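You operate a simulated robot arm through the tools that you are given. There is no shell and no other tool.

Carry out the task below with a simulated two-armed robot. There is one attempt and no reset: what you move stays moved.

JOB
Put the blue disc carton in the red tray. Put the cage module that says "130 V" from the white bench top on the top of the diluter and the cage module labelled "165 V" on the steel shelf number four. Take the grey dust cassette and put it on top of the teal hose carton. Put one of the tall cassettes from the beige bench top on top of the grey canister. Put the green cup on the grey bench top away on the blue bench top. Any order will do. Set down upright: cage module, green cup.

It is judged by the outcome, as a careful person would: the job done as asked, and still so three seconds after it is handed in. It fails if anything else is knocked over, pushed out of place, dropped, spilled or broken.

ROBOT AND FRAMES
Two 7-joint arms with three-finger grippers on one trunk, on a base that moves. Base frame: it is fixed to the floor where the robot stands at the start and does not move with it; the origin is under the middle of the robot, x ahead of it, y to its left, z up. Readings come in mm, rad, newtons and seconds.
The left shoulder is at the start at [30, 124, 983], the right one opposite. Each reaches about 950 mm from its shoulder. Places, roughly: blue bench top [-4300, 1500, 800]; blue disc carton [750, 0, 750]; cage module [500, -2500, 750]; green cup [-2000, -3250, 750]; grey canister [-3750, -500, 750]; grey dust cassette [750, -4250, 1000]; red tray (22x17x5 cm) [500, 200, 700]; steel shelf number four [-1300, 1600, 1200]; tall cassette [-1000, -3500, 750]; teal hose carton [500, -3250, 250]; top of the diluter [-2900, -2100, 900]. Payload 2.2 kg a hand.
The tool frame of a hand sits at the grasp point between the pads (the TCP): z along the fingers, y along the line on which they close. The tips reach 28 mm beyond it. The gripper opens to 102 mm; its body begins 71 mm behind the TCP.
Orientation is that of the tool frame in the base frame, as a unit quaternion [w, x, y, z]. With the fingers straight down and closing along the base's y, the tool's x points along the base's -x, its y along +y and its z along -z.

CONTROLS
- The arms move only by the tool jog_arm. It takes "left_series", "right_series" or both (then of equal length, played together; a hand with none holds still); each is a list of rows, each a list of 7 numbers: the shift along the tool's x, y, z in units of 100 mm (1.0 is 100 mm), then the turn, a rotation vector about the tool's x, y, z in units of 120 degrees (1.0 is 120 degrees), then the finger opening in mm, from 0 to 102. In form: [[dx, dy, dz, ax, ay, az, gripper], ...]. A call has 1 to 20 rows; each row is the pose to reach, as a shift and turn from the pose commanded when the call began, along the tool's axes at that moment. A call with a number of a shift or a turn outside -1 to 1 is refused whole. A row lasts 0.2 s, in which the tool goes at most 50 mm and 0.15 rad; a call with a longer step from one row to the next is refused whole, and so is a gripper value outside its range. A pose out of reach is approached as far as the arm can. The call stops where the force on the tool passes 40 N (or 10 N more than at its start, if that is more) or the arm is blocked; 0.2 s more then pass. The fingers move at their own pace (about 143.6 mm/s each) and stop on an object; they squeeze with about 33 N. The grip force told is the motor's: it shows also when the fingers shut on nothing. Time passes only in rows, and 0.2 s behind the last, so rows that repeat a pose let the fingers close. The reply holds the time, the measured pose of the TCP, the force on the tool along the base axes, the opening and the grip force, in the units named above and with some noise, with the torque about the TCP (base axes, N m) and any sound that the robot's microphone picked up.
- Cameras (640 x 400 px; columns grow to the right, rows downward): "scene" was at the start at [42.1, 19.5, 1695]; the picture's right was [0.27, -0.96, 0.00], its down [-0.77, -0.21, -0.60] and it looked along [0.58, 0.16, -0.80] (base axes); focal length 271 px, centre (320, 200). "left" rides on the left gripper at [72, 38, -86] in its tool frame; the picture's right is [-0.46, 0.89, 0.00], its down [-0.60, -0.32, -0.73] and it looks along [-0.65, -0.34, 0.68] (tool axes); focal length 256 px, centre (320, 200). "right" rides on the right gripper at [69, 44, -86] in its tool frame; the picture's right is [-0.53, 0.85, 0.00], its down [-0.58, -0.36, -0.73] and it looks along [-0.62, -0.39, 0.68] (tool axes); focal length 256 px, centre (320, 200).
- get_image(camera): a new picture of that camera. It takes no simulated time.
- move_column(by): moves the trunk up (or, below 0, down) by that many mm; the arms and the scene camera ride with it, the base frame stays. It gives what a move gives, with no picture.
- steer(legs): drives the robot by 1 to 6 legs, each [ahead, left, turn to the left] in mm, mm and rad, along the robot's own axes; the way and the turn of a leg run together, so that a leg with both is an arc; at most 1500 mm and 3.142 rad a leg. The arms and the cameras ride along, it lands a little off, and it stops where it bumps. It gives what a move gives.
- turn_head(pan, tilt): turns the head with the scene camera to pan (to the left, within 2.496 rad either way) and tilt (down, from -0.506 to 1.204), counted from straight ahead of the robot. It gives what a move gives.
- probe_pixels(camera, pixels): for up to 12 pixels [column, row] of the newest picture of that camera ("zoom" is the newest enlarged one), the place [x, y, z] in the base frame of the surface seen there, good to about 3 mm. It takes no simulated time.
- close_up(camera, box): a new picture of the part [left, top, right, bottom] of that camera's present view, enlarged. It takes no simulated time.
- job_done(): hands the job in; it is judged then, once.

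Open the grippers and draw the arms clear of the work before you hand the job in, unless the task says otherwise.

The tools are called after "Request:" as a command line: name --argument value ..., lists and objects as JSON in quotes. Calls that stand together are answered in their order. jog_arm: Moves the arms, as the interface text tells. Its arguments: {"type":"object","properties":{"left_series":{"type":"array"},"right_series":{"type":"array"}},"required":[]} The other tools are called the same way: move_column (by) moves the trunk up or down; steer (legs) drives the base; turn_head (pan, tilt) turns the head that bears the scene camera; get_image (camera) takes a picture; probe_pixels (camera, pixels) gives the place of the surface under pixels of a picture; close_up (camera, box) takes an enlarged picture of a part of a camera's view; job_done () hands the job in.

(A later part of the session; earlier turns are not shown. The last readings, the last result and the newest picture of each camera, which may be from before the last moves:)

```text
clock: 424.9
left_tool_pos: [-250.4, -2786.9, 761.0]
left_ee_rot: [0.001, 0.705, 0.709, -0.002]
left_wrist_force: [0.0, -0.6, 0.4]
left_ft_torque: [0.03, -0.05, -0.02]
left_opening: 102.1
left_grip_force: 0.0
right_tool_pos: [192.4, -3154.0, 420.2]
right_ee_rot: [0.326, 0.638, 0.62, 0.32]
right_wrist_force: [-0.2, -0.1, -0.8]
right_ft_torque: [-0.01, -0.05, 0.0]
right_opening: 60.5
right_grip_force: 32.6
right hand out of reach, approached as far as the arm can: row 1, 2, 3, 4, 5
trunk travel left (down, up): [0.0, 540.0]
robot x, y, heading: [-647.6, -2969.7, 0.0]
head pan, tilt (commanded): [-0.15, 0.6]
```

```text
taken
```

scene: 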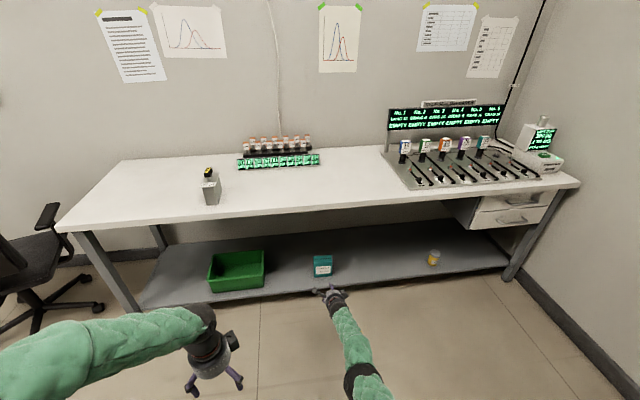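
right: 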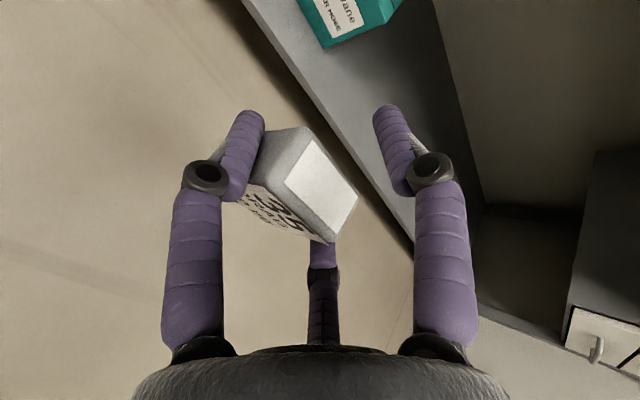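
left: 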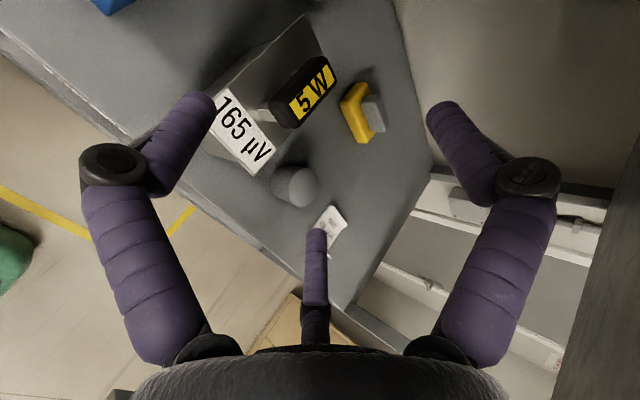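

The arm is at its stretch limit here. I pull the hand back 100 mm toward the body so it can get low, and will drive the base forward instead.

Request:
jog_arm --right_series '[[0, -0.15, -0.2, 0, 0, 0, 0], [0, -0.29, -0.4, 0, 0, 0, 0], [0, -0.44, -0.6, 0, 0, 0, 0], [0, -0.583, -0.812, 0, 0, 0, 0], [0, -0.583, -0.812, 0, 0, 0, 0]]'

Request:
get_image --camera "right"

```text
clock: 426.1
left_tool_pos: [-251.1, -2786.9, 762.5]
left_ee_rot: [0.0, 0.705, 0.709, 0.0]
left_wrist_force: [0.1, 0.0, 0.2]
left_ft_torque: [-0.01, -0.05, 0.0]
left_opening: 102.1
left_grip_force: 0.1
right_tool_pos: [174.5, -3165.0, 437.6]
right_ee_rot: [0.314, 0.643, 0.628, 0.308]
right_wrist_force: [2.1, -1.0, 2.5]
right_ft_torque: [0.04, 0.26, 0.1]
right_opening: 60.7
right_grip_force: 33.1
right hand out of reach, approached as far as the arm can: row 1, 2, 3, 4, 5
trunk travel left (down, up): [0.0, 540.0]
robot x, y, heading: [-650.6, -2972.0, 0.001]
head pan, tilt (commanded): [-0.15, 0.6]
```

```text
taken
```

right: 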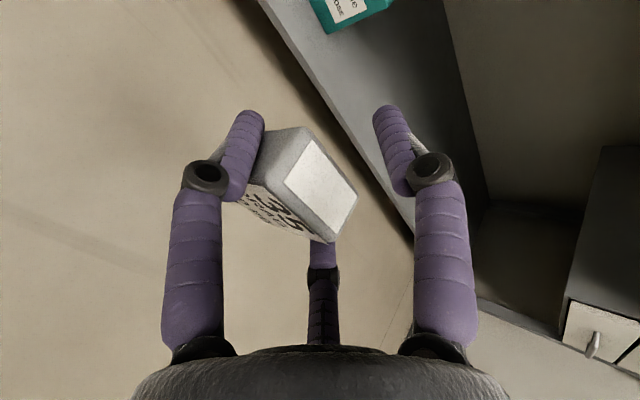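

The limit is the wrist: with a bent elbow the forearm gets steeper than the hand. Near full stretch it works, so I go back up and forward (z≈495, farther ahead) before lowering again.

Request:
jog_arm --right_series '[[0, 0.2, -0.1, 0, 0, 0, 0], [0, 0.4, -0.1, 0, 0, 0, 0], [0, 0.6, 0.0, 0, 0, 0, 0], [0, 0.8, 0.15, 0, 0, 0, 0], [0, 0.93, 0.3, 0, 0, 0, 0], [0, 0.93, 0.3, 0, 0, 0, 0]]'

```text
clock: 427.5
left_tool_pos: [-251.4, -2787.4, 761.6]
left_ee_rot: [-0.001, 0.705, 0.709, -0.001]
left_wrist_force: [-1.1, -0.6, 0.9]
left_ft_torque: [0.04, -0.01, -0.01]
left_opening: 102.0
left_grip_force: 0.0
right_tool_pos: [188.0, -3154.5, 483.5]
right_ee_rot: [0.32, 0.64, 0.624, 0.315]
right_wrist_force: [-0.3, 0.5, -2.3]
right_ft_torque: [-0.03, -0.01, -0.02]
right_opening: 60.5
right_grip_force: 33.2
right hand out of reach, approached as far as the arm can: row 1, 2, 3, 4, 5, 6
trunk travel left (down, up): [0.0, 540.0]
robot x, y, heading: [-649.2, -2978.9, 0.007]
head pan, tilt (commanded): [-0.15, 0.6]
```

The commanded pose lags behind (about (206, −3166, 448)). I command it to roughly (250, −3166, 495), which should be reachable.

Request:
jog_arm --right_series '[[0, 0.16, 0.02, 0, 0, 0, 0], [0, 0.32, 0.04, 0, 0, 0, 0], [0, 0.48, 0.06, 0, 0, 0, 0], [0, 0.64, 0.08, 0, 0, 0, 0], [0, 0.64, 0.08, 0, 0, 0, 0]]'

Request:
get_image --camera "right"

```text
clock: 428.7
left_tool_pos: [-250.7, -2785.4, 760.8]
left_ee_rot: [-0.001, 0.705, 0.709, 0.0]
left_wrist_force: [-0.2, 0.2, -0.6]
left_ft_torque: [-0.01, -0.01, 0.03]
left_opening: 102.3
left_grip_force: 0.1
right_tool_pos: [231.4, -3156.4, 529.9]
right_ee_rot: [0.326, 0.637, 0.621, 0.32]
right_wrist_force: [-0.2, 0.4, -1.2]
right_ft_torque: [0.0, 0.01, -0.03]
right_opening: 60.4
right_grip_force: 32.7
trunk travel left (down, up): [0.0, 540.0]
robot x, y, heading: [-651.0, -2975.6, 0.003]
head pan, tilt (commanded): [-0.15, 0.6]
```

```text
taken
```

right: 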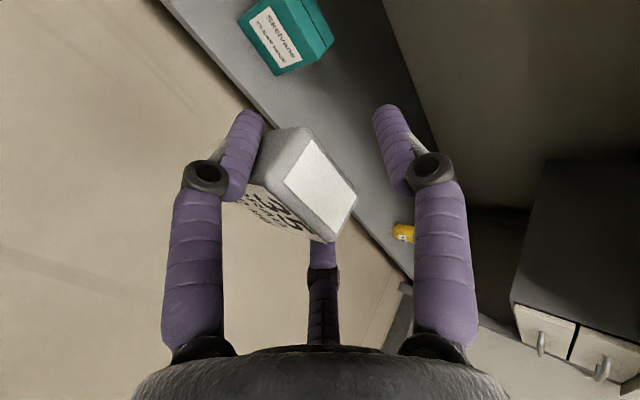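

Reachable again at (231, −3156, 530). I reduce the tilt by 6° (cassette leans only slightly), then lower with the arm nearly stretched.

Request:
jog_arm --right_series '[[0, 0, 0, 0.027, 0, 0, 0], [0, 0, 0, 0.053, 0, 0, 0], [0, 0, 0, 0.053, 0, 0, 0]]'

Request:
jog_arm --right_series '[[0, -0.2, 0.18, 0, 0, 0, 0], [0, -0.4, 0.36, 0, 0, 0, 0], [0, -0.58, 0.52, 0, 0, 0, 0], [0, -0.74, 0.67, 0, 0, 0, 0], [0, -0.74, 0.67, 0, 0, 0, 0]]'

```text
clock: 429.5
left_tool_pos: [-250.7, -2785.4, 762.4]
left_ee_rot: [0.0, 0.705, 0.709, 0.0]
left_wrist_force: [0.7, 0.2, 0.1]
left_ft_torque: [0.03, 0.01, 0.01]
left_opening: 102.0
left_grip_force: 0.1
right_tool_pos: [231.5, -3155.5, 529.1]
right_ee_rot: [0.29, 0.654, 0.639, 0.284]
right_wrist_force: [-0.4, -0.2, -0.4]
right_ft_torque: [0.01, -0.03, 0.03]
right_opening: 60.4
right_grip_force: 32.9
trunk travel left (down, up): [0.0, 540.0]
robot x, y, heading: [-644.6, -2972.2, 0.006]
head pan, tilt (commanded): [-0.15, 0.6]
```

```text
clock: 430.7
left_tool_pos: [-250.8, -2786.9, 761.2]
left_ee_rot: [-0.001, 0.706, 0.709, 0.0]
left_wrist_force: [1.0, -0.1, 0.4]
left_ft_torque: [-0.01, 0.04, -0.02]
left_opening: 101.8
left_grip_force: 0.1
right_tool_pos: [200.1, -3154.1, 440.2]
right_ee_rot: [0.29, 0.655, 0.638, 0.284]
right_wrist_force: [0.1, 0.9, -0.7]
right_ft_torque: [-0.02, -0.02, -0.02]
right_opening: 60.4
right_grip_force: 32.8
right hand out of reach, approached as far as the arm can: row 2, 3, 4, 5
trunk travel left (down, up): [0.0, 540.0]
robot x, y, heading: [-645.5, -2976.4, 0.007]
head pan, tilt (commanded): [-0.15, 0.6]
```

Now I understand both limits (stretch ≈738 mm shoulder-to-wrist, and the wrist can't bend past the forearm). The workable spot is about 795 mm ahead of the base, so I pull the hand back 85 mm and lower to z≈400.

Request:
jog_arm --right_series '[[0, -0.2, -0.11, 0, 0, 0, 0], [0, -0.4, -0.22, 0, 0, 0, 0], [0, -0.6, -0.33, 0, 0, 0, 0], [0, -0.784, -0.438, 0, 0, 0, 0], [0, -0.784, -0.438, 0, 0, 0, 0]]'

```text
clock: 431.9
left_tool_pos: [-250.7, -2785.9, 761.1]
left_ee_rot: [0.0, 0.705, 0.709, -0.001]
left_wrist_force: [-0.2, -0.1, -0.4]
left_ft_torque: [0.01, 0.02, 0.01]
left_opening: 102.1
left_grip_force: 0.1
right_tool_pos: [136.7, -3153.2, 411.3]
right_ee_rot: [0.287, 0.656, 0.639, 0.28]
right_wrist_force: [-0.7, 1.5, -1.1]
right_ft_torque: [0.02, 0.0, -0.02]
right_opening: 60.7
right_grip_force: 33.4
right hand out of reach, approached as far as the arm can: row 4, 5
trunk travel left (down, up): [0.0, 540.0]
robot x, y, heading: [-649.6, -2977.0, 0.005]
head pan, tilt (commanded): [-0.15, 0.6]
```

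The limit window at z≈406 is around 815 mm ahead. I set the hand there with a 10 mm lateral correction, then drive forward ~390 mm so the cassette passes under the bench top above the carton.

Request:
jog_arm --right_series '[[-0.05, 0.09, 0.05, 0, 0, 0, 0], [-0.1, 0.18, 0.11, 0, 0, 0, 0], [-0.1, 0.18, 0.11, 0, 0, 0, 0]]'

Request:
get_image --camera "scene"

```text
clock: 432.7
left_tool_pos: [-250.5, -2786.1, 760.6]
left_ee_rot: [0.0, 0.705, 0.709, 0.0]
left_wrist_force: [0.1, 1.1, 0.3]
left_ft_torque: [0.01, 0.03, -0.01]
left_opening: 102.0
left_grip_force: 0.0
right_tool_pos: [154.5, -3165.2, 417.1]
right_ee_rot: [0.291, 0.654, 0.638, 0.284]
right_wrist_force: [0.4, 0.0, -0.1]
right_ft_torque: [-0.02, -0.03, 0.05]
right_opening: 60.4
right_grip_force: 32.9
trunk travel left (down, up): [0.0, 540.0]
robot x, y, heading: [-647.8, -2975.9, 0.002]
head pan, tilt (commanded): [-0.15, 0.6]
```

```text
taken
```

scene: 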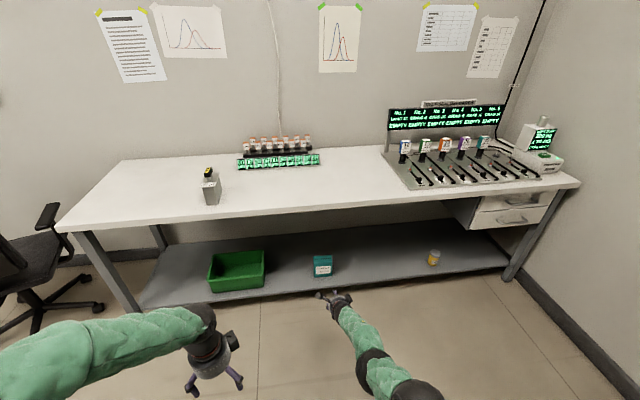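

Pose is valid at (154, −3165, 417). I drive ahead 395 mm, watching that the hand goes under the bench top.

Request:
steer --legs '[[395, 0, 0]]'

Request:
get_image --camera "right"

Request:
get_image --camera "scene"

```text
clock: 435.2
left_tool_pos: [144.3, -2787.4, 761.3]
left_ee_rot: [-0.001, 0.708, 0.706, 0.0]
left_wrist_force: [-0.3, -1.2, 0.1]
left_ft_torque: [-0.02, -0.01, 0.0]
left_opening: 102.1
left_grip_force: 0.1
right_tool_pos: [548.2, -3169.8, 416.4]
right_ee_rot: [0.292, 0.658, 0.634, 0.283]
right_wrist_force: [-0.1, 0.6, -1.0]
right_ft_torque: [0.01, 0.01, -0.05]
right_opening: 60.5
right_grip_force: 32.8
trunk travel left (down, up): [0.0, 540.0]
robot x, y, heading: [-255.4, -2975.9, 0.003]
head pan, tilt (commanded): [-0.15, 0.6]
```

```text
taken
```

right: 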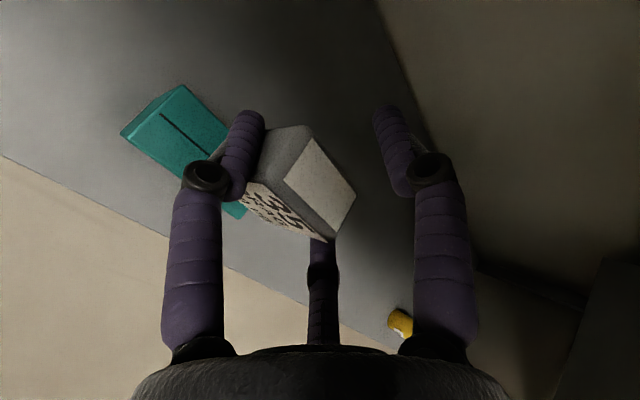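

```text
taken
```

scene: 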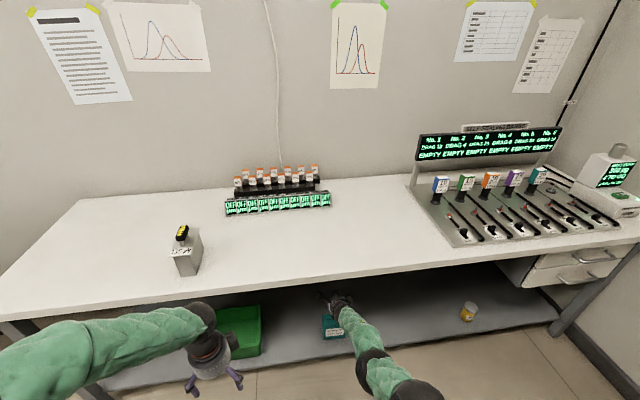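

TCP is at (548, −3170, 416), the carton is visible below at (180, 135). I probe the carton top through this camera to verify alignment.

Request:
probe_pixels --camera "right" --pixels '[[183, 90], [125, 132], [165, 125], [205, 120], [190, 155], [320, 190], [300, 150], [330, 235], [245, 195]]'

Request:
close_up --camera "scene" --box '[290, 270, 386, 350]'

```text
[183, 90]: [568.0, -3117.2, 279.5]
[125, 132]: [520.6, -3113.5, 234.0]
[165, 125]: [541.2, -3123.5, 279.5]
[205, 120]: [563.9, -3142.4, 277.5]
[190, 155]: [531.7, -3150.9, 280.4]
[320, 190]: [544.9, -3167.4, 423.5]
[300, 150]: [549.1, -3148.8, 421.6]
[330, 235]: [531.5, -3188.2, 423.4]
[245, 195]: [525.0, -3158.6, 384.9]
```

```text
5.00 times, centred on (338, 310) of scene
```

zoom: 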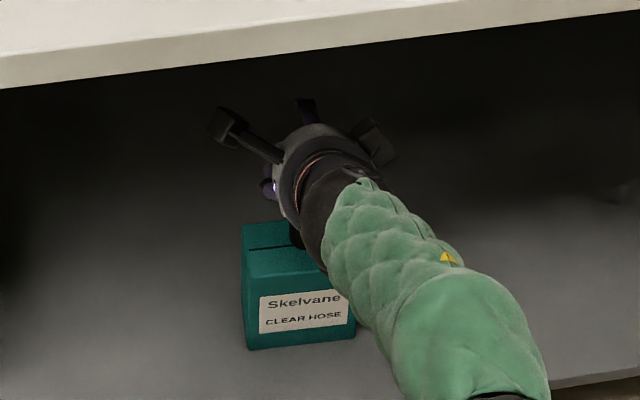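

Alignment is good (cassette at y≈−3168 over the carton's middle). I nudge the base 12 mm forward, then lower ~65 mm along the reachable line.

Request:
steer --legs '[[12, 0, 0]]'

Request:
jog_arm --right_series '[[0, -0.11, 0.086, 0, 0, 0, 0], [0, -0.22, 0.172, 0, 0, 0, 0], [0, -0.33, 0.258, 0, 0, 0, 0], [0, -0.44, 0.344, 0, 0, 0, 0], [0, -0.5, 0.39, 0, 0, 0, 0], [0, -0.5, 0.39, 0, 0, 0, 0]]'

Request:
get_image --camera "right"

```text
clock: 436.0
left_tool_pos: [156.1, -2787.4, 761.1]
left_ee_rot: [-0.001, 0.707, 0.707, 0.0]
left_wrist_force: [-0.1, 0.4, 0.4]
left_ft_torque: [0.03, -0.02, -0.01]
left_opening: 102.0
left_grip_force: 0.1
right_tool_pos: [559.5, -3169.9, 416.6]
right_ee_rot: [0.292, 0.657, 0.635, 0.283]
right_wrist_force: [-0.3, 0.5, -1.4]
right_ft_torque: [0.01, -0.01, 0.05]
right_opening: 60.4
right_grip_force: 32.6
trunk travel left (down, up): [0.0, 540.0]
robot x, y, heading: [-242.3, -2969.6, 0.003]
head pan, tilt (commanded): [-0.15, 0.6]
```

```text
clock: 437.4
left_tool_pos: [154.9, -2786.9, 760.3]
left_ee_rot: [0.0, 0.708, 0.706, 0.001]
left_wrist_force: [0.7, -0.2, -0.2]
left_ft_torque: [0.01, -0.03, 0.01]
left_opening: 101.8
left_grip_force: 0.1
right_tool_pos: [561.5, -3173.7, 364.8]
right_ee_rot: [0.298, 0.654, 0.632, 0.289]
right_wrist_force: [6.2, 5.1, 35.9]
right_ft_torque: [0.2, -0.45, 0.01]
right_opening: 61.5
right_grip_force: 32.6
trunk travel left (down, up): [0.0, 540.0]
robot x, y, heading: [-240.7, -2974.3, 0.002]
head pan, tilt (commanded): [-0.15, 0.6]
```

```text
taken
```

right: 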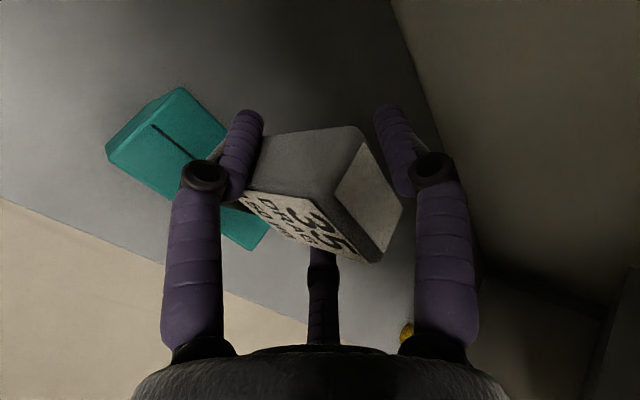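

Contact came ~27 mm early (36 N) and the cassette rotated in the grip — it likely carries a black stem under its body. I raise 35 mm at once and inspect.

Request:
jog_arm --right_series '[[0, 0.06, -0.05, 0, 0, 0, 0], [0, 0.15, -0.13, 0, 0, 0, 0], [0, 0.26, -0.23, 0, 0, 0, 0], [0, 0.26, -0.23, 0, 0, 0, 0]]'

Request:
get_image --camera "right"

Request:
close_up --camera "scene" --box '[290, 270, 386, 350]'

Request:
close_up --camera "scene" --box '[500, 150, 600, 220]'

```text
clock: 438.4
left_tool_pos: [155.9, -2788.8, 760.9]
left_ee_rot: [0.0, 0.708, 0.706, -0.001]
left_wrist_force: [-0.2, -1.5, 0.2]
left_ft_torque: [0.0, 0.03, -0.01]
left_opening: 101.9
left_grip_force: 0.1
right_tool_pos: [553.6, -3170.5, 388.0]
right_ee_rot: [0.29, 0.658, 0.635, 0.283]
right_wrist_force: [-1.2, 0.6, -0.7]
right_ft_torque: [-0.02, 0.03, 0.01]
right_opening: 61.2
right_grip_force: 32.4
trunk travel left (down, up): [0.0, 540.0]
robot x, y, heading: [-241.3, -2976.5, -0.002]
head pan, tilt (commanded): [-0.15, 0.6]
```

```text
taken
```

right: 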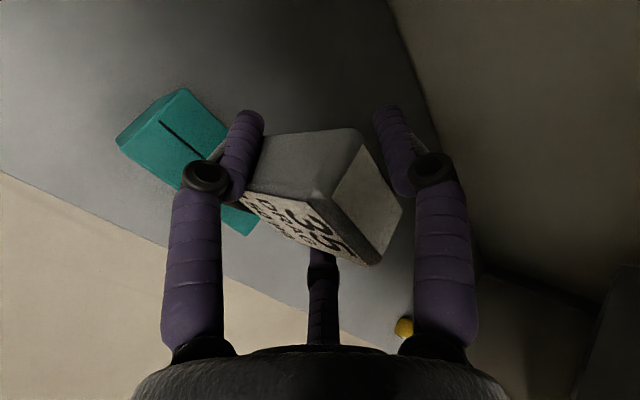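

```text
5.00 times, centred on (338, 310) of scene
```

zoom: 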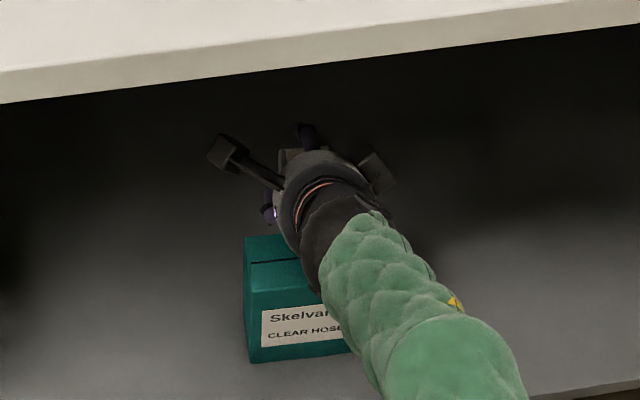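

```text
5.71 times, centred on (550, 185) of scene
```

zoom: 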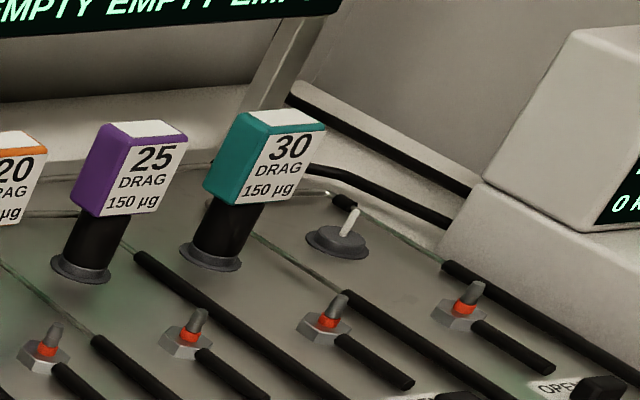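

The stem (black cylinder) belongs to the cassette: only the flange with a pin remains at No. 6. I probe the cassette's faces in the hand camera to find how it is now oriented in the grip.

Request:
close_up --camera "right" --box '[210, 100, 430, 280]'

Request:
probe_pixels --camera "zoom" --pixels '[[470, 115], [590, 295], [515, 460], [380, 250], [480, 280], [130, 270], [330, 390], [300, 180], [250, 290], [420, 370], [520, 370], [200, 200]]'

```text
2.22 times, centred on (320, 190) of right
```

zoom: 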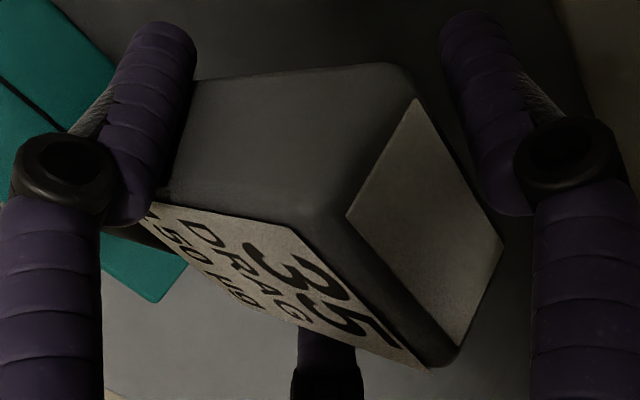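

```text
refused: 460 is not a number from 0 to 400
```

Request:
probe_pixels --camera "zoom" --pixels '[[418, 105], [500, 240], [450, 350], [350, 215], [430, 225], [170, 210], [420, 365], [300, 130], [250, 250], [330, 300], [375, 80], [320, 330]]'

```text
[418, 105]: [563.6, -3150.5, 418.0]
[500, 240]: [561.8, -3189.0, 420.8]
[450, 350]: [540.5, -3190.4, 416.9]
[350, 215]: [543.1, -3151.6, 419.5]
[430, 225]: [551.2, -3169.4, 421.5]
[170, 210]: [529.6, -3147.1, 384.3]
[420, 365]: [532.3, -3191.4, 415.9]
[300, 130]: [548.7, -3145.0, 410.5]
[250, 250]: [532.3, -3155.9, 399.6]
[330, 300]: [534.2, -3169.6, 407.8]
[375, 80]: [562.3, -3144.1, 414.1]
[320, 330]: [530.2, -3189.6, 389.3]
```

The contact actually levelled the cassette: its top face is horizontal at z≈420, standing ~27 mm (stem) above the carton, centred at (547, −3170). I lower again gently, 20 mm first and then 1–2 mm steps.

Request:
jog_arm --right_series '[[0, -0.06, 0.03, 0, 0, 0, 0], [0, -0.12, 0.065, 0, 0, 0, 0], [0, -0.182, 0.097, 0, 0, 0, 0], [0, -0.197, 0.11, 0, 0, 0, 0], [0, -0.212, 0.124, 0, 0, 0, 0], [0, -0.212, 0.124, 0, 0, 0, 0]]'

Request:
get_image --camera "right"

```text
clock: 439.8
left_tool_pos: [157.6, -2787.9, 762.0]
left_ee_rot: [-0.001, 0.708, 0.706, -0.001]
left_wrist_force: [0.2, 0.0, 0.5]
left_ft_torque: [0.01, 0.0, 0.04]
left_opening: 101.9
left_grip_force: 0.0
right_tool_pos: [550.2, -3169.8, 365.5]
right_ee_rot: [0.291, 0.657, 0.635, 0.284]
right_wrist_force: [-0.4, -0.1, -0.9]
right_ft_torque: [0.01, 0.0, 0.03]
right_opening: 61.1
right_grip_force: 33.2
trunk travel left (down, up): [0.0, 540.0]
robot x, y, heading: [-243.7, -2973.1, -0.003]
head pan, tilt (commanded): [-0.15, 0.6]
```

```text
taken
```

right: 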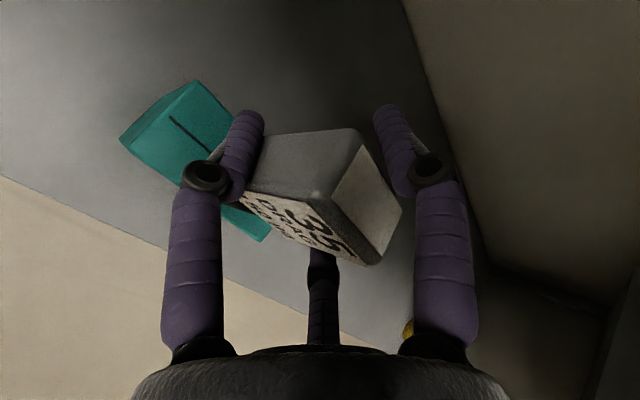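

No contact at z 365.5. I continue in 1 mm steps.

Request:
jog_arm --right_series '[[0, -0.015, 0.0134, 0, 0, 0, 0], [0, -0.022, 0.02, 0, 0, 0, 0], [0, -0.03, 0.027, 0, 0, 0, 0], [0, -0.037, 0.034, 0, 0, 0, 0], [0, -0.044, 0.04, 0, 0, 0, 0], [0, -0.052, 0.047, 0, 0, 0, 0]]'

```text
clock: 441.2
left_tool_pos: [154.6, -2787.3, 761.5]
left_ee_rot: [0.001, 0.708, 0.706, 0.0]
left_wrist_force: [-0.4, 1.2, -0.4]
left_ft_torque: [0.03, -0.01, 0.0]
left_opening: 102.1
left_grip_force: 0.0
right_tool_pos: [551.6, -3170.3, 364.2]
right_ee_rot: [0.296, 0.655, 0.634, 0.286]
right_wrist_force: [-3.2, 4.2, 30.1]
right_ft_torque: [0.21, 0.32, 0.02]
right_opening: 61.7
right_grip_force: 32.6
trunk travel left (down, up): [0.0, 540.0]
robot x, y, heading: [-242.5, -2973.2, -0.003]
head pan, tilt (commanded): [-0.15, 0.6]
```

Firm contact (30 N). I relieve 5 mm of the push and check the top face for level before releasing.

Request:
jog_arm --right_series '[[0, 0.02, -0.018, 0, 0, 0, 0], [0, 0.037, -0.034, 0, 0, 0, 0], [0, 0.037, -0.034, 0, 0, 0, 0]]'

Request:
close_up --camera "right" --box '[210, 100, 430, 280]'

Request:
probe_pixels --camera "zoom" --pixels '[[418, 115], [500, 240], [450, 345], [352, 220], [430, 225], [170, 210], [420, 365], [250, 250], [330, 300], [320, 330], [370, 140], [300, 130]]'

```text
clock: 442.0
left_tool_pos: [156.3, -2787.4, 760.0]
left_ee_rot: [0.0, 0.708, 0.707, 0.0]
left_wrist_force: [0.2, 0.0, 0.1]
left_ft_torque: [0.01, 0.01, -0.02]
left_opening: 102.0
left_grip_force: 0.1
right_tool_pos: [549.4, -3170.1, 364.7]
right_ee_rot: [0.292, 0.657, 0.635, 0.284]
right_wrist_force: [4.9, 0.7, 16.0]
right_ft_torque: [-0.15, -0.41, -0.01]
right_opening: 61.4
right_grip_force: 32.4
trunk travel left (down, up): [0.0, 540.0]
robot x, y, heading: [-237.7, -2971.2, 0.0]
head pan, tilt (commanded): [-0.15, 0.6]
```

```text
2.22 times, centred on (320, 190) of right
```

zoom: 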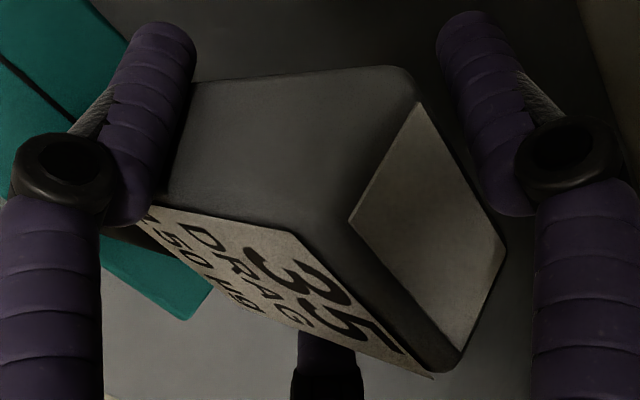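

```text
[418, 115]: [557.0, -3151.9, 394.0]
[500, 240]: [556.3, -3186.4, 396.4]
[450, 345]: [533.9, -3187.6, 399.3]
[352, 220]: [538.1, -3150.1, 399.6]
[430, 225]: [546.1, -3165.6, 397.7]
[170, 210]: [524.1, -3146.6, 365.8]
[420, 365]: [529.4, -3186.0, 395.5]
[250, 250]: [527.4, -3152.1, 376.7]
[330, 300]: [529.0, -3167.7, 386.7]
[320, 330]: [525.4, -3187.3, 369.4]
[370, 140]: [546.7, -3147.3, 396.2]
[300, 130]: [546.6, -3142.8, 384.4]
```

The cassette leans forward by roughly 6–8° (from my reduced hand tilt). I lift 12 mm, stretch the arm 24 mm further while the base backs off 24 mm, so I can restore the hand tilt and make it upright.

Request:
jog_arm --right_series '[[0, 0.045, -0.04, 0, 0, 0, 0], [0, 0.089, -0.081, 0, 0, 0, 0], [0, 0.089, -0.081, 0, 0, 0, 0]]'

Request:
steer --legs '[[-26, 0, 0]]'

Request:
jog_arm --right_series '[[0, 0.08, 0.09, 0, 0, 0, 0], [0, 0.161, 0.178, 0, 0, 0, 0], [0, 0.161, 0.178, -0.027, 0, 0, 0], [0, 0.161, 0.178, -0.053, 0, 0, 0], [0, 0.161, 0.178, -0.053, 0, 0, 0]]'

Request:
close_up --camera "right" --box '[210, 100, 430, 280]'

Request:
probe_pixels --camera "zoom" --pixels '[[418, 115], [500, 240], [450, 345], [352, 220], [430, 225], [170, 210], [420, 365], [250, 250], [330, 300], [320, 330], [400, 160], [480, 300]]'

```text
clock: 442.8
left_tool_pos: [157.3, -2788.3, 761.8]
left_ee_rot: [0.0, 0.708, 0.706, -0.001]
left_wrist_force: [-1.1, 0.1, 0.1]
left_ft_torque: [0.02, -0.01, 0.03]
left_opening: 102.1
left_grip_force: 0.0
right_tool_pos: [548.8, -3170.2, 373.3]
right_ee_rot: [0.291, 0.657, 0.636, 0.282]
right_wrist_force: [-0.2, 0.3, -1.3]
right_ft_torque: [-0.03, 0.02, 0.02]
right_opening: 61.3
right_grip_force: 32.8
trunk travel left (down, up): [0.0, 540.0]
robot x, y, heading: [-243.8, -2971.5, -0.005]
head pan, tilt (commanded): [-0.15, 0.6]
```

```text
clock: 443.6
left_tool_pos: [130.3, -2788.4, 761.8]
left_ee_rot: [-0.001, 0.708, 0.707, 0.0]
left_wrist_force: [0.4, 0.5, -1.3]
left_ft_torque: [0.0, 0.0, 0.02]
left_opening: 102.1
left_grip_force: 0.0
right_tool_pos: [524.8, -3170.6, 374.9]
right_ee_rot: [0.291, 0.656, 0.636, 0.283]
right_wrist_force: [0.0, 0.5, -1.6]
right_ft_torque: [0.01, 0.0, -0.04]
right_opening: 60.7
right_grip_force: 32.5
trunk travel left (down, up): [0.0, 540.0]
robot x, y, heading: [-264.7, -2974.9, -0.001]
head pan, tilt (commanded): [-0.15, 0.6]
```

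```text
clock: 444.8
left_tool_pos: [130.9, -2788.5, 760.1]
left_ee_rot: [0.0, 0.708, 0.707, 0.0]
left_wrist_force: [-0.2, 0.7, 0.4]
left_ft_torque: [0.0, 0.01, -0.01]
left_opening: 102.1
left_grip_force: 0.0
right_tool_pos: [543.9, -3171.2, 378.3]
right_ee_rot: [0.326, 0.641, 0.619, 0.318]
right_wrist_force: [1.1, -0.6, -1.0]
right_ft_torque: [-0.01, 0.0, -0.04]
right_opening: 61.0
right_grip_force: 33.1
right hand out of reach, approached as far as the arm can: row 2, 4, 5
trunk travel left (down, up): [0.0, 540.0]
robot x, y, heading: [-263.2, -2974.3, -0.001]
head pan, tilt (commanded): [-0.15, 0.6]
```

```text
2.22 times, centred on (320, 190) of right
```

zoom: 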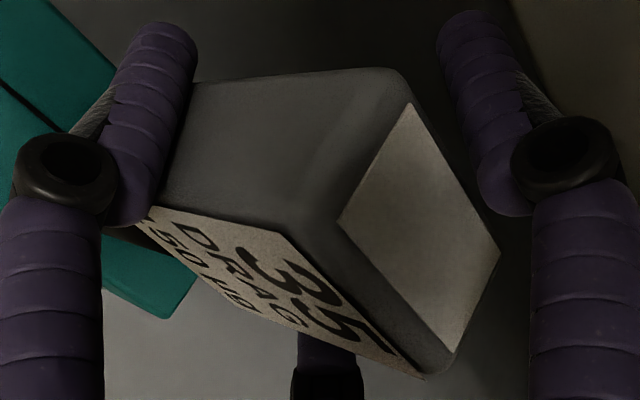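

```text
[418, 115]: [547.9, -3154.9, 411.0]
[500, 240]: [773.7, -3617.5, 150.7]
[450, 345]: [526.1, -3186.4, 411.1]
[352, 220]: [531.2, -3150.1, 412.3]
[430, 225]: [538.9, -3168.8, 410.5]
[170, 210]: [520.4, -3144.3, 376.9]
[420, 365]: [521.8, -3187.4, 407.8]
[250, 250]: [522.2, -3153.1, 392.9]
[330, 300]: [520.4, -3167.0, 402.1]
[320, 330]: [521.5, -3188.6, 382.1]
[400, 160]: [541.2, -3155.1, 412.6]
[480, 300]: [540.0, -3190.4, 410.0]
```

The cassette is now upright (top face level at z≈411, front face vertical), stem ≈14 mm above the carton at (536, −3170). I lower 9 mm, then 1 mm steps.

Request:
jog_arm --right_series '[[0, -0.037, 0.026, 0, 0, 0, 0], [0, -0.073, 0.052, 0, 0, 0, 0], [0, -0.082, 0.058, 0, 0, 0, 0], [0, -0.09, 0.064, 0, 0, 0, 0], [0, -0.098, 0.07, 0, 0, 0, 0], [0, -0.098, 0.07, 0, 0, 0, 0]]'

```text
clock: 446.2
left_tool_pos: [131.7, -2787.3, 761.2]
left_ee_rot: [0.0, 0.708, 0.706, -0.001]
left_wrist_force: [0.3, 0.7, 0.2]
left_ft_torque: [0.04, 0.02, 0.03]
left_opening: 102.2
left_grip_force: 0.1
right_tool_pos: [541.1, -3171.4, 373.5]
right_ee_rot: [0.323, 0.642, 0.62, 0.315]
right_wrist_force: [-0.1, -0.4, -1.1]
right_ft_torque: [-0.02, -0.03, -0.01]
right_opening: 60.5
right_grip_force: 33.1
right hand out of reach, approached as far as the arm can: row 1, 2, 3, 4, 5, 6
trunk travel left (down, up): [0.0, 540.0]
robot x, y, heading: [-269.3, -2969.7, -0.001]
head pan, tilt (commanded): [-0.15, 0.6]
```

Only 5 mm of it was reachable. Moving forward-down along the tool axis stays within reach and also centres it on the carton, so I do that in small steps.

Request:
jog_arm --right_series '[[0, 0, 0.03, 0, 0, 0, 0], [0, 0, 0.06, 0, 0, 0, 0], [0, 0, 0.09, 0, 0, 0, 0], [0, 0, 0.11, 0, 0, 0, 0], [0, 0, 0.11, 0, 0, 0, 0]]'

```text
clock: 447.4
left_tool_pos: [129.7, -2788.8, 761.4]
left_ee_rot: [-0.001, 0.707, 0.707, -0.001]
left_wrist_force: [-0.6, 0.6, 0.0]
left_ft_torque: [0.04, -0.03, -0.02]
left_opening: 101.8
left_grip_force: 0.1
right_tool_pos: [543.4, -3173.4, 376.3]
right_ee_rot: [0.325, 0.64, 0.62, 0.316]
right_wrist_force: [0.1, -0.3, -0.9]
right_ft_torque: [0.04, 0.02, 0.02]
right_opening: 60.8
right_grip_force: 33.1
right hand out of reach, approached as far as the arm can: row 1, 2, 3, 4, 5
trunk travel left (down, up): [0.0, 540.0]
robot x, y, heading: [-267.0, -2971.6, 0.001]
head pan, tilt (commanded): [-0.15, 0.6]
```

It is at the stretch corner here. I nudge the base 18 mm forward, reduce the tilt by only 2.5°, and bring the hand 10 mm back and 8 mm down, which should be inside reach.

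Request:
steer --legs '[[18, 0, 0]]'

Request:
jog_arm --right_series '[[0, -0.06, -0.017, 0.011, 0, 0, 0], [0, -0.123, -0.035, 0.021, 0, 0, 0], [0, -0.123, -0.035, 0.021, 0, 0, 0]]'

```text
clock: 448.2
left_tool_pos: [148.4, -2787.8, 760.4]
left_ee_rot: [0.0, 0.708, 0.706, 0.0]
left_wrist_force: [-0.4, 0.3, -0.4]
left_ft_torque: [0.01, -0.01, 0.01]
left_opening: 101.8
left_grip_force: 0.0
right_tool_pos: [562.6, -3171.1, 375.7]
right_ee_rot: [0.325, 0.641, 0.62, 0.316]
right_wrist_force: [-0.2, -0.4, -1.5]
right_ft_torque: [0.0, -0.02, 0.01]
right_opening: 60.7
right_grip_force: 33.0
trunk travel left (down, up): [0.0, 540.0]
robot x, y, heading: [-252.5, -2972.9, -0.001]
head pan, tilt (commanded): [-0.15, 0.6]
```

```text
clock: 449.0
left_tool_pos: [148.4, -2788.4, 761.2]
left_ee_rot: [0.0, 0.707, 0.707, -0.001]
left_wrist_force: [-0.4, 0.1, -0.5]
left_ft_torque: [0.0, 0.01, 0.01]
left_opening: 102.0
left_grip_force: 0.0
right_tool_pos: [551.5, -3172.3, 368.6]
right_ee_rot: [0.31, 0.647, 0.627, 0.303]
right_wrist_force: [0.1, -0.2, -1.6]
right_ft_torque: [0.02, 0.01, 0.01]
right_opening: 60.9
right_grip_force: 32.8
trunk travel left (down, up): [0.0, 540.0]
robot x, y, heading: [-243.6, -2970.4, -0.0]
head pan, tilt (commanded): [-0.15, 0.6]
```

Reached cleanly: (551, −3172, 369), lean about 3°. I lower in 1 mm steps until contact.

Request:
jog_arm --right_series '[[0, -0.008, 0.006, 0, 0, 0, 0], [0, -0.016, 0.0125, 0, 0, 0, 0], [0, -0.023, 0.019, 0, 0, 0, 0], [0, -0.031, 0.025, 0, 0, 0, 0], [0, -0.039, 0.031, 0, 0, 0, 0]]'

```text
clock: 450.2
left_tool_pos: [148.6, -2789.2, 761.0]
left_ee_rot: [0.0, 0.708, 0.707, -0.001]
left_wrist_force: [-0.5, 0.6, -0.7]
left_ft_torque: [0.03, 0.01, 0.03]
left_opening: 102.1
left_grip_force: 0.2
right_tool_pos: [552.9, -3171.4, 364.3]
right_ee_rot: [0.311, 0.647, 0.627, 0.303]
right_wrist_force: [0.3, 1.1, -0.1]
right_ft_torque: [-0.02, -0.02, -0.03]
right_opening: 60.5
right_grip_force: 33.3
trunk travel left (down, up): [0.0, 540.0]
robot x, y, heading: [-250.6, -2976.6, -0.003]
head pan, tilt (commanded): [-0.15, 0.6]
```

Request:
jog_arm --right_series '[[0, -0.008, 0.006, 0, 0, 0, 0], [0, -0.016, 0.0125, 0, 0, 0, 0], [0, -0.023, 0.019, 0, 0, 0, 0], [0, -0.023, 0.019, 0, 0, 0, 0]]'

Request:
get_image --camera "right"

```text
clock: 451.2
left_tool_pos: [147.9, -2787.9, 761.6]
left_ee_rot: [0.0, 0.708, 0.707, -0.001]
left_wrist_force: [0.1, -0.2, -0.1]
left_ft_torque: [0.01, -0.01, 0.02]
left_opening: 102.1
left_grip_force: 0.0
right_tool_pos: [552.0, -3172.8, 363.0]
right_ee_rot: [0.313, 0.646, 0.626, 0.305]
right_wrist_force: [-2.8, 0.6, 14.8]
right_ft_torque: [-0.03, 0.14, 0.02]
right_opening: 60.5
right_grip_force: 33.0
trunk travel left (down, up): [0.0, 540.0]
robot x, y, heading: [-248.0, -2973.5, -0.001]
head pan, tilt (commanded): [-0.15, 0.6]
```

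```text
taken
```

right: 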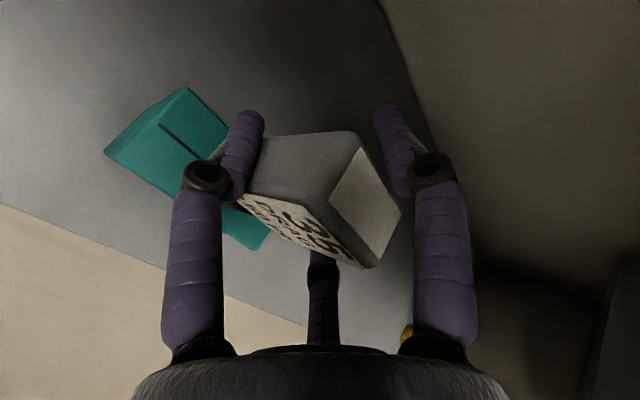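

Contact at 15 N with the cassette nearly upright. I relieve 1.5 mm, then open in small increments.

Request:
jog_arm --right_series '[[0, 0.012, -0.009, 0, 0, 0, 0], [0, 0.012, -0.009, 0, 0, 0, 30], [0, 0.012, -0.009, 0, 0, 0, 55], [0, 0.012, -0.009, 0, 0, 0, 60], [0, 0.012, -0.009, 0, 0, 0, 63], [0, 0.012, -0.009, 0, 0, 0, 66], [0, 0.012, -0.009, 0, 0, 0, 66]]'

Request:
get_image --camera "right"

```text
clock: 452.8
left_tool_pos: [149.3, -2789.2, 760.9]
left_ee_rot: [0.0, 0.708, 0.707, -0.001]
left_wrist_force: [0.4, 0.5, 0.1]
left_ft_torque: [0.01, -0.04, 0.0]
left_opening: 102.0
left_grip_force: 0.0
right_tool_pos: [551.6, -3171.5, 362.5]
right_ee_rot: [0.311, 0.648, 0.626, 0.303]
right_wrist_force: [-0.7, 0.8, 0.5]
right_ft_torque: [-0.02, 0.02, -0.01]
right_opening: 66.0
right_grip_force: 0.0
trunk travel left (down, up): [0.0, 540.0]
robot x, y, heading: [-254.7, -2974.0, -0.002]
head pan, tilt (commanded): [-0.15, 0.6]
```

```text
taken
```

right: 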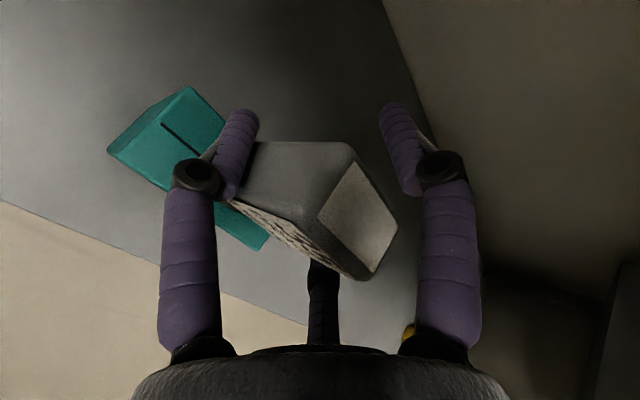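

The cassette stands by itself (grip 0 N). I verify it is upright and then open wider to clear its top before withdrawing.

Request:
close_up --camera "right" --box '[210, 100, 430, 290]'

Request:
probe_pixels --camera "zoom" --pixels '[[395, 150], [480, 260], [400, 350], [340, 230], [410, 240], [150, 230], [380, 370], [200, 270], [300, 330], [300, 160]]'

Request:
close_up --camera "scene" --box '[290, 270, 386, 350]'

```text
2.11 times, centred on (320, 195) of right
```

zoom: 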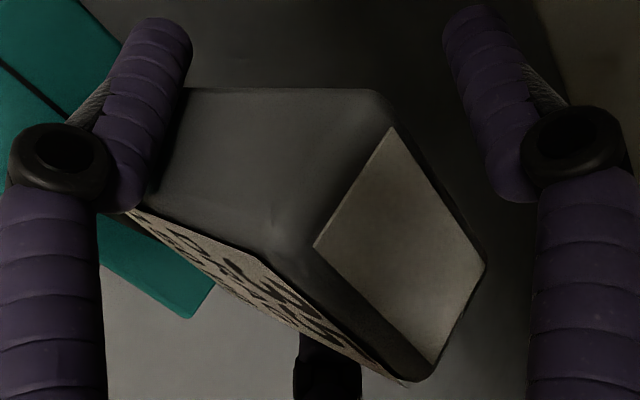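

```text
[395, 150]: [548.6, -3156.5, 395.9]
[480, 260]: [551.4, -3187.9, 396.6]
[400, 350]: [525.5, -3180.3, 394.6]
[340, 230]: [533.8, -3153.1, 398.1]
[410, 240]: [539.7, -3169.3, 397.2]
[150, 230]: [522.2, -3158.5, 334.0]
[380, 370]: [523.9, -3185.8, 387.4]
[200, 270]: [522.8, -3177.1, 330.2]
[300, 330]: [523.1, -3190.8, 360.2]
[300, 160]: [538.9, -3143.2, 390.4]
```

```text
5.00 times, centred on (338, 310) of scene
```

zoom: 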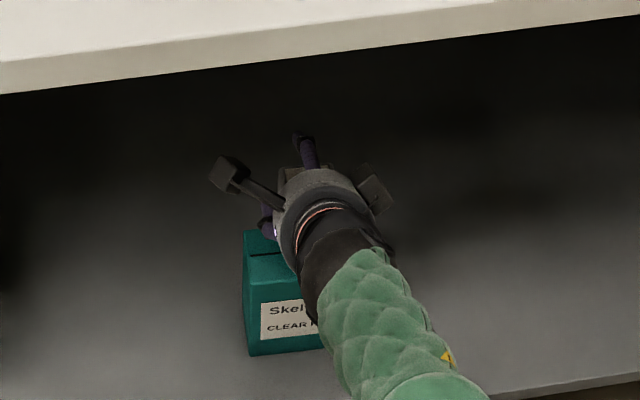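

The cassette stands upright at (538, −3170) on the carton. I open to 84 mm, raise straight up with the trunk column by 70 mm (a pure vertical move), then back out.

Request:
jog_arm --right_series '[[0, 0, 0, 0, 0, 0, 70], [0, 0, 0, 0, 0, 0, 77], [0, 0, 0, 0, 0, 0, 84], [0, 0, 0, 0, 0, 0, 84]]'

Request:
move_column --by 30

Request:
get_image --camera "right"

```text
clock: 453.8
left_tool_pos: [148.7, -2787.8, 761.0]
left_ee_rot: [0.0, 0.708, 0.706, 0.0]
left_wrist_force: [-0.6, -0.3, 0.9]
left_ft_torque: [-0.03, 0.02, -0.03]
left_opening: 102.2
left_grip_force: 0.1
right_tool_pos: [552.6, -3170.7, 361.8]
right_ee_rot: [0.312, 0.647, 0.627, 0.303]
right_wrist_force: [0.7, -1.0, 0.3]
right_ft_torque: [-0.01, 0.01, 0.0]
right_opening: 84.1
right_grip_force: 0.1
trunk travel left (down, up): [0.0, 540.0]
robot x, y, heading: [-251.5, -2971.9, -0.004]
head pan, tilt (commanded): [-0.15, 0.6]
```

```text
clock: 454.5
left_tool_pos: [149.2, -2787.9, 790.9]
left_ee_rot: [-0.001, 0.707, 0.707, -0.001]
left_wrist_force: [0.1, 0.4, -0.2]
left_ft_torque: [0.01, 0.01, 0.02]
left_opening: 102.1
left_grip_force: 0.1
right_tool_pos: [552.5, -3171.6, 390.9]
right_ee_rot: [0.311, 0.648, 0.626, 0.303]
right_wrist_force: [-0.1, -0.2, 0.5]
right_ft_torque: [-0.02, 0.02, 0.01]
right_opening: 84.1
right_grip_force: 0.0
trunk travel left (down, up): [-30.0, 510.0]
robot x, y, heading: [-247.1, -2972.4, -0.004]
head pan, tilt (commanded): [-0.15, 0.6]
```

```text
taken
```

right: 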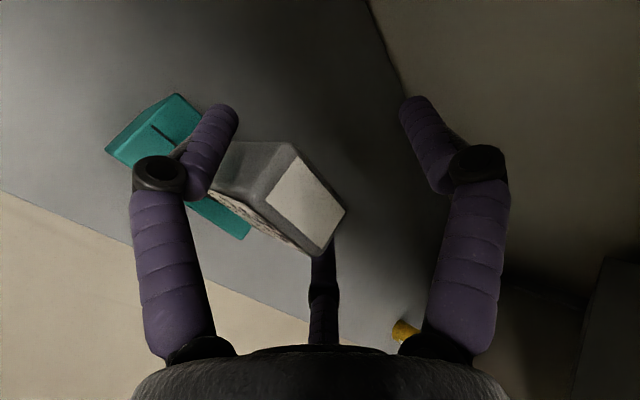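

The cassette stays put while the hand rises. I raise 60 mm more and drive straight back 350 mm.

Request:
move_column --by 60

Request:
get_image --camera "right"

Request:
steer --legs '[[-350, 0, 0]]'

Request:
get_image --camera "scene"

Request:
close_up --camera "scene" --box '[260, 190, 420, 290]'

```text
clock: 455.5
left_tool_pos: [148.3, -2787.3, 849.0]
left_ee_rot: [-0.001, 0.708, 0.707, -0.001]
left_wrist_force: [-0.1, 0.0, 0.6]
left_ft_torque: [-0.03, -0.02, -0.02]
left_opening: 102.2
left_grip_force: 0.0
right_tool_pos: [552.2, -3171.3, 451.7]
right_ee_rot: [0.31, 0.648, 0.627, 0.302]
right_wrist_force: [0.0, 0.1, -0.5]
right_ft_torque: [0.0, 0.01, -0.03]
right_opening: 84.1
right_grip_force: 0.0
trunk travel left (down, up): [-90.0, 450.0]
robot x, y, heading: [-251.2, -2972.2, 0.001]
head pan, tilt (commanded): [-0.15, 0.6]
```

```text
taken
```

right: 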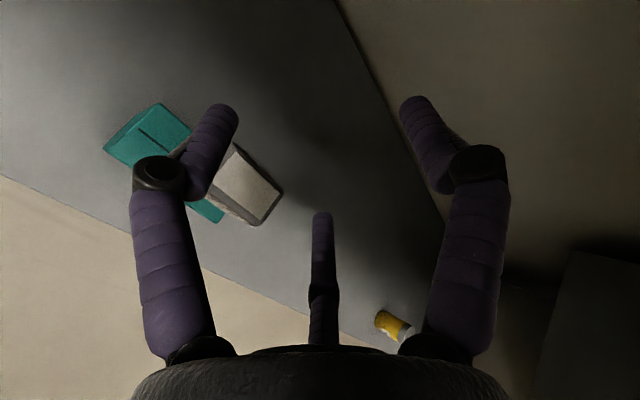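

```text
clock: 457.8
left_tool_pos: [-207.6, -2785.7, 851.8]
left_ee_rot: [0.0, 0.704, 0.71, 0.0]
left_wrist_force: [-0.5, 0.4, -0.1]
left_ft_torque: [-0.04, 0.0, -0.01]
left_opening: 101.6
left_grip_force: 0.1
right_tool_pos: [199.9, -3165.9, 452.7]
right_ee_rot: [0.309, 0.644, 0.63, 0.305]
right_wrist_force: [0.0, -1.0, -0.6]
right_ft_torque: [-0.02, 0.02, -0.01]
right_opening: 84.1
right_grip_force: 0.0
trunk travel left (down, up): [-90.0, 450.0]
robot x, y, heading: [-602.3, -2976.3, 0.008]
head pan, tilt (commanded): [-0.15, 0.6]
```

```text
taken
```

scene: 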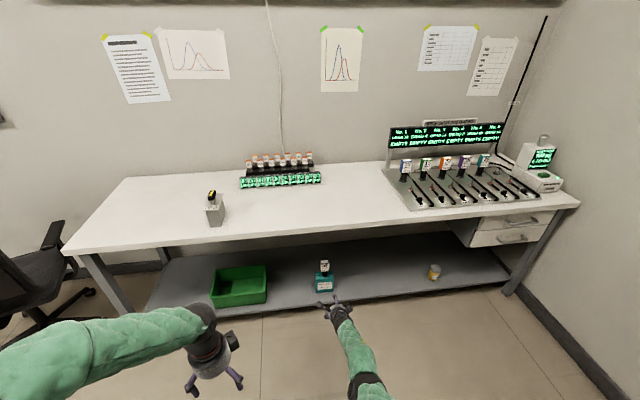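

```text
4.00 times, centred on (340, 240) of scene
```

zoom: 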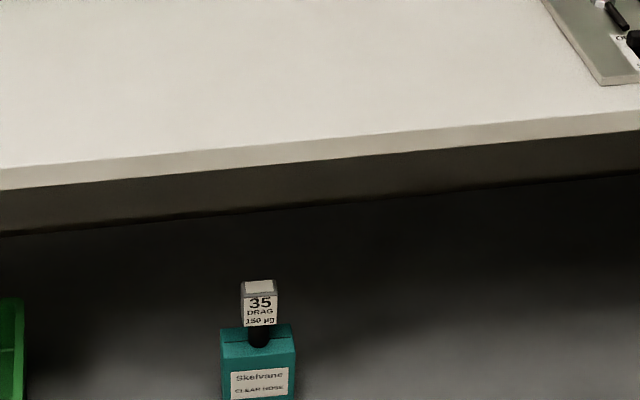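

The grey cassette stands on the teal carton. Now I raise the trunk and fold the right arm up and back so I can turn around in the aisle.

Request:
move_column --by 210

Request:
jog_arm --right_series '[[0, 0.2, -0.16, 0, 0, 0, 102], [0, 0.4, -0.31, 0, 0, 0, 102], [0, 0.6, -0.47, 0, 0, 0, 102], [0, 0.78, -0.62, 0, 0, 0, 102], [0, 0.78, -0.62, 0, 0, 0, 102]]'

Request:
jog_arm --right_series '[[0, 0.1, -0.2, 0, 0, 0, 102], [0, 0.2, -0.4, 0, 0, 0, 102], [0, 0.3, -0.6, 0, 0, 0, 102], [0, 0.4, -0.8, 0, 0, 0, 102], [0, 0.45, -1.0, 0, 0, 0, 102], [0, 0.45, -1.0, 0, 0, 0, 102]]'

Request:
jog_arm --right_series '[[0, 0, -0.1, 0.062, 0, 0, 102], [0, 0, -0.2, 0.124, 0, 0, 102], [0, 0, -0.3, 0.186, 0, 0, 102], [0, 0, -0.4, 0.248, 0, 0, 102], [0, 0, -0.5, 0.31, 0, 0, 102], [0, 0, -0.6, 0.372, 0, 0, 102], [0, 0, -0.7, 0.428, 0, 0, 102], [0, 0, -0.7, 0.428, 0, 0, 102]]'

```text
clock: 460.1
left_tool_pos: [-207.9, -2785.3, 1060.4]
left_ee_rot: [-0.001, 0.704, 0.711, -0.001]
left_wrist_force: [-0.1, -0.7, 0.8]
left_ft_torque: [0.01, 0.02, -0.01]
left_opening: 102.0
left_grip_force: 0.1
right_tool_pos: [199.2, -3164.9, 662.6]
right_ee_rot: [0.308, 0.645, 0.63, 0.303]
right_wrist_force: [0.0, 0.4, -1.3]
right_ft_torque: [0.01, -0.01, -0.01]
right_opening: 84.3
right_grip_force: 0.1
trunk travel left (down, up): [-300.0, 240.0]
robot x, y, heading: [-605.6, -2973.8, 0.009]
head pan, tilt (commanded): [-0.15, 0.6]
```

```text
clock: 461.2
left_tool_pos: [-207.8, -2786.0, 1061.7]
left_ee_rot: [-0.001, 0.704, 0.71, 0.0]
left_wrist_force: [-0.7, -0.8, -0.4]
left_ft_torque: [0.01, -0.01, -0.01]
left_opening: 102.0
left_grip_force: 0.0
right_tool_pos: [209.3, -3165.4, 762.4]
right_ee_rot: [0.305, 0.645, 0.632, 0.302]
right_wrist_force: [-0.6, -0.4, -0.1]
right_ft_torque: [0.0, 0.01, -0.02]
right_opening: 102.3
right_grip_force: 0.0
right hand out of reach, approached as far as the arm can: row 1, 2, 3, 4, 5
trunk travel left (down, up): [-300.0, 240.0]
robot x, y, heading: [-606.4, -2975.8, 0.012]
head pan, tilt (commanded): [-0.15, 0.6]
```

```text
clock: 462.6
left_tool_pos: [-207.4, -2785.3, 1060.3]
left_ee_rot: [0.0, 0.705, 0.709, -0.001]
left_wrist_force: [0.5, 0.0, 1.2]
left_ft_torque: [0.04, 0.01, -0.01]
left_opening: 102.2
left_grip_force: 0.0
right_tool_pos: [160.6, -3166.1, 863.0]
right_ee_rot: [0.305, 0.646, 0.632, 0.301]
right_wrist_force: [0.3, 0.0, 0.9]
right_ft_torque: [-0.05, -0.04, -0.01]
right_opening: 102.0
right_grip_force: 0.1
right hand out of reach, approached as far as the arm can: row 1, 2, 3, 4
trunk travel left (down, up): [-300.0, 240.0]
robot x, y, heading: [-603.4, -2974.1, 0.009]
head pan, tilt (commanded): [-0.15, 0.6]
```

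```text
clock: 464.4
left_tool_pos: [-207.7, -2786.3, 1061.7]
left_ee_rot: [-0.001, 0.704, 0.71, -0.001]
left_wrist_force: [0.4, 0.2, -1.1]
left_ft_torque: [0.03, -0.04, 0.05]
left_opening: 102.2
left_grip_force: 0.0
right_tool_pos: [102.8, -3163.9, 904.9]
right_ee_rot: [-0.001, 0.715, 0.699, 0.002]
right_wrist_force: [-0.6, -0.6, 0.7]
right_ft_torque: [0.0, 0.01, -0.05]
right_opening: 101.8
right_grip_force: 0.1
trunk travel left (down, up): [-300.0, 240.0]
robot x, y, heading: [-604.4, -2971.7, 0.008]
head pan, tilt (commanded): [-0.15, 0.6]
```

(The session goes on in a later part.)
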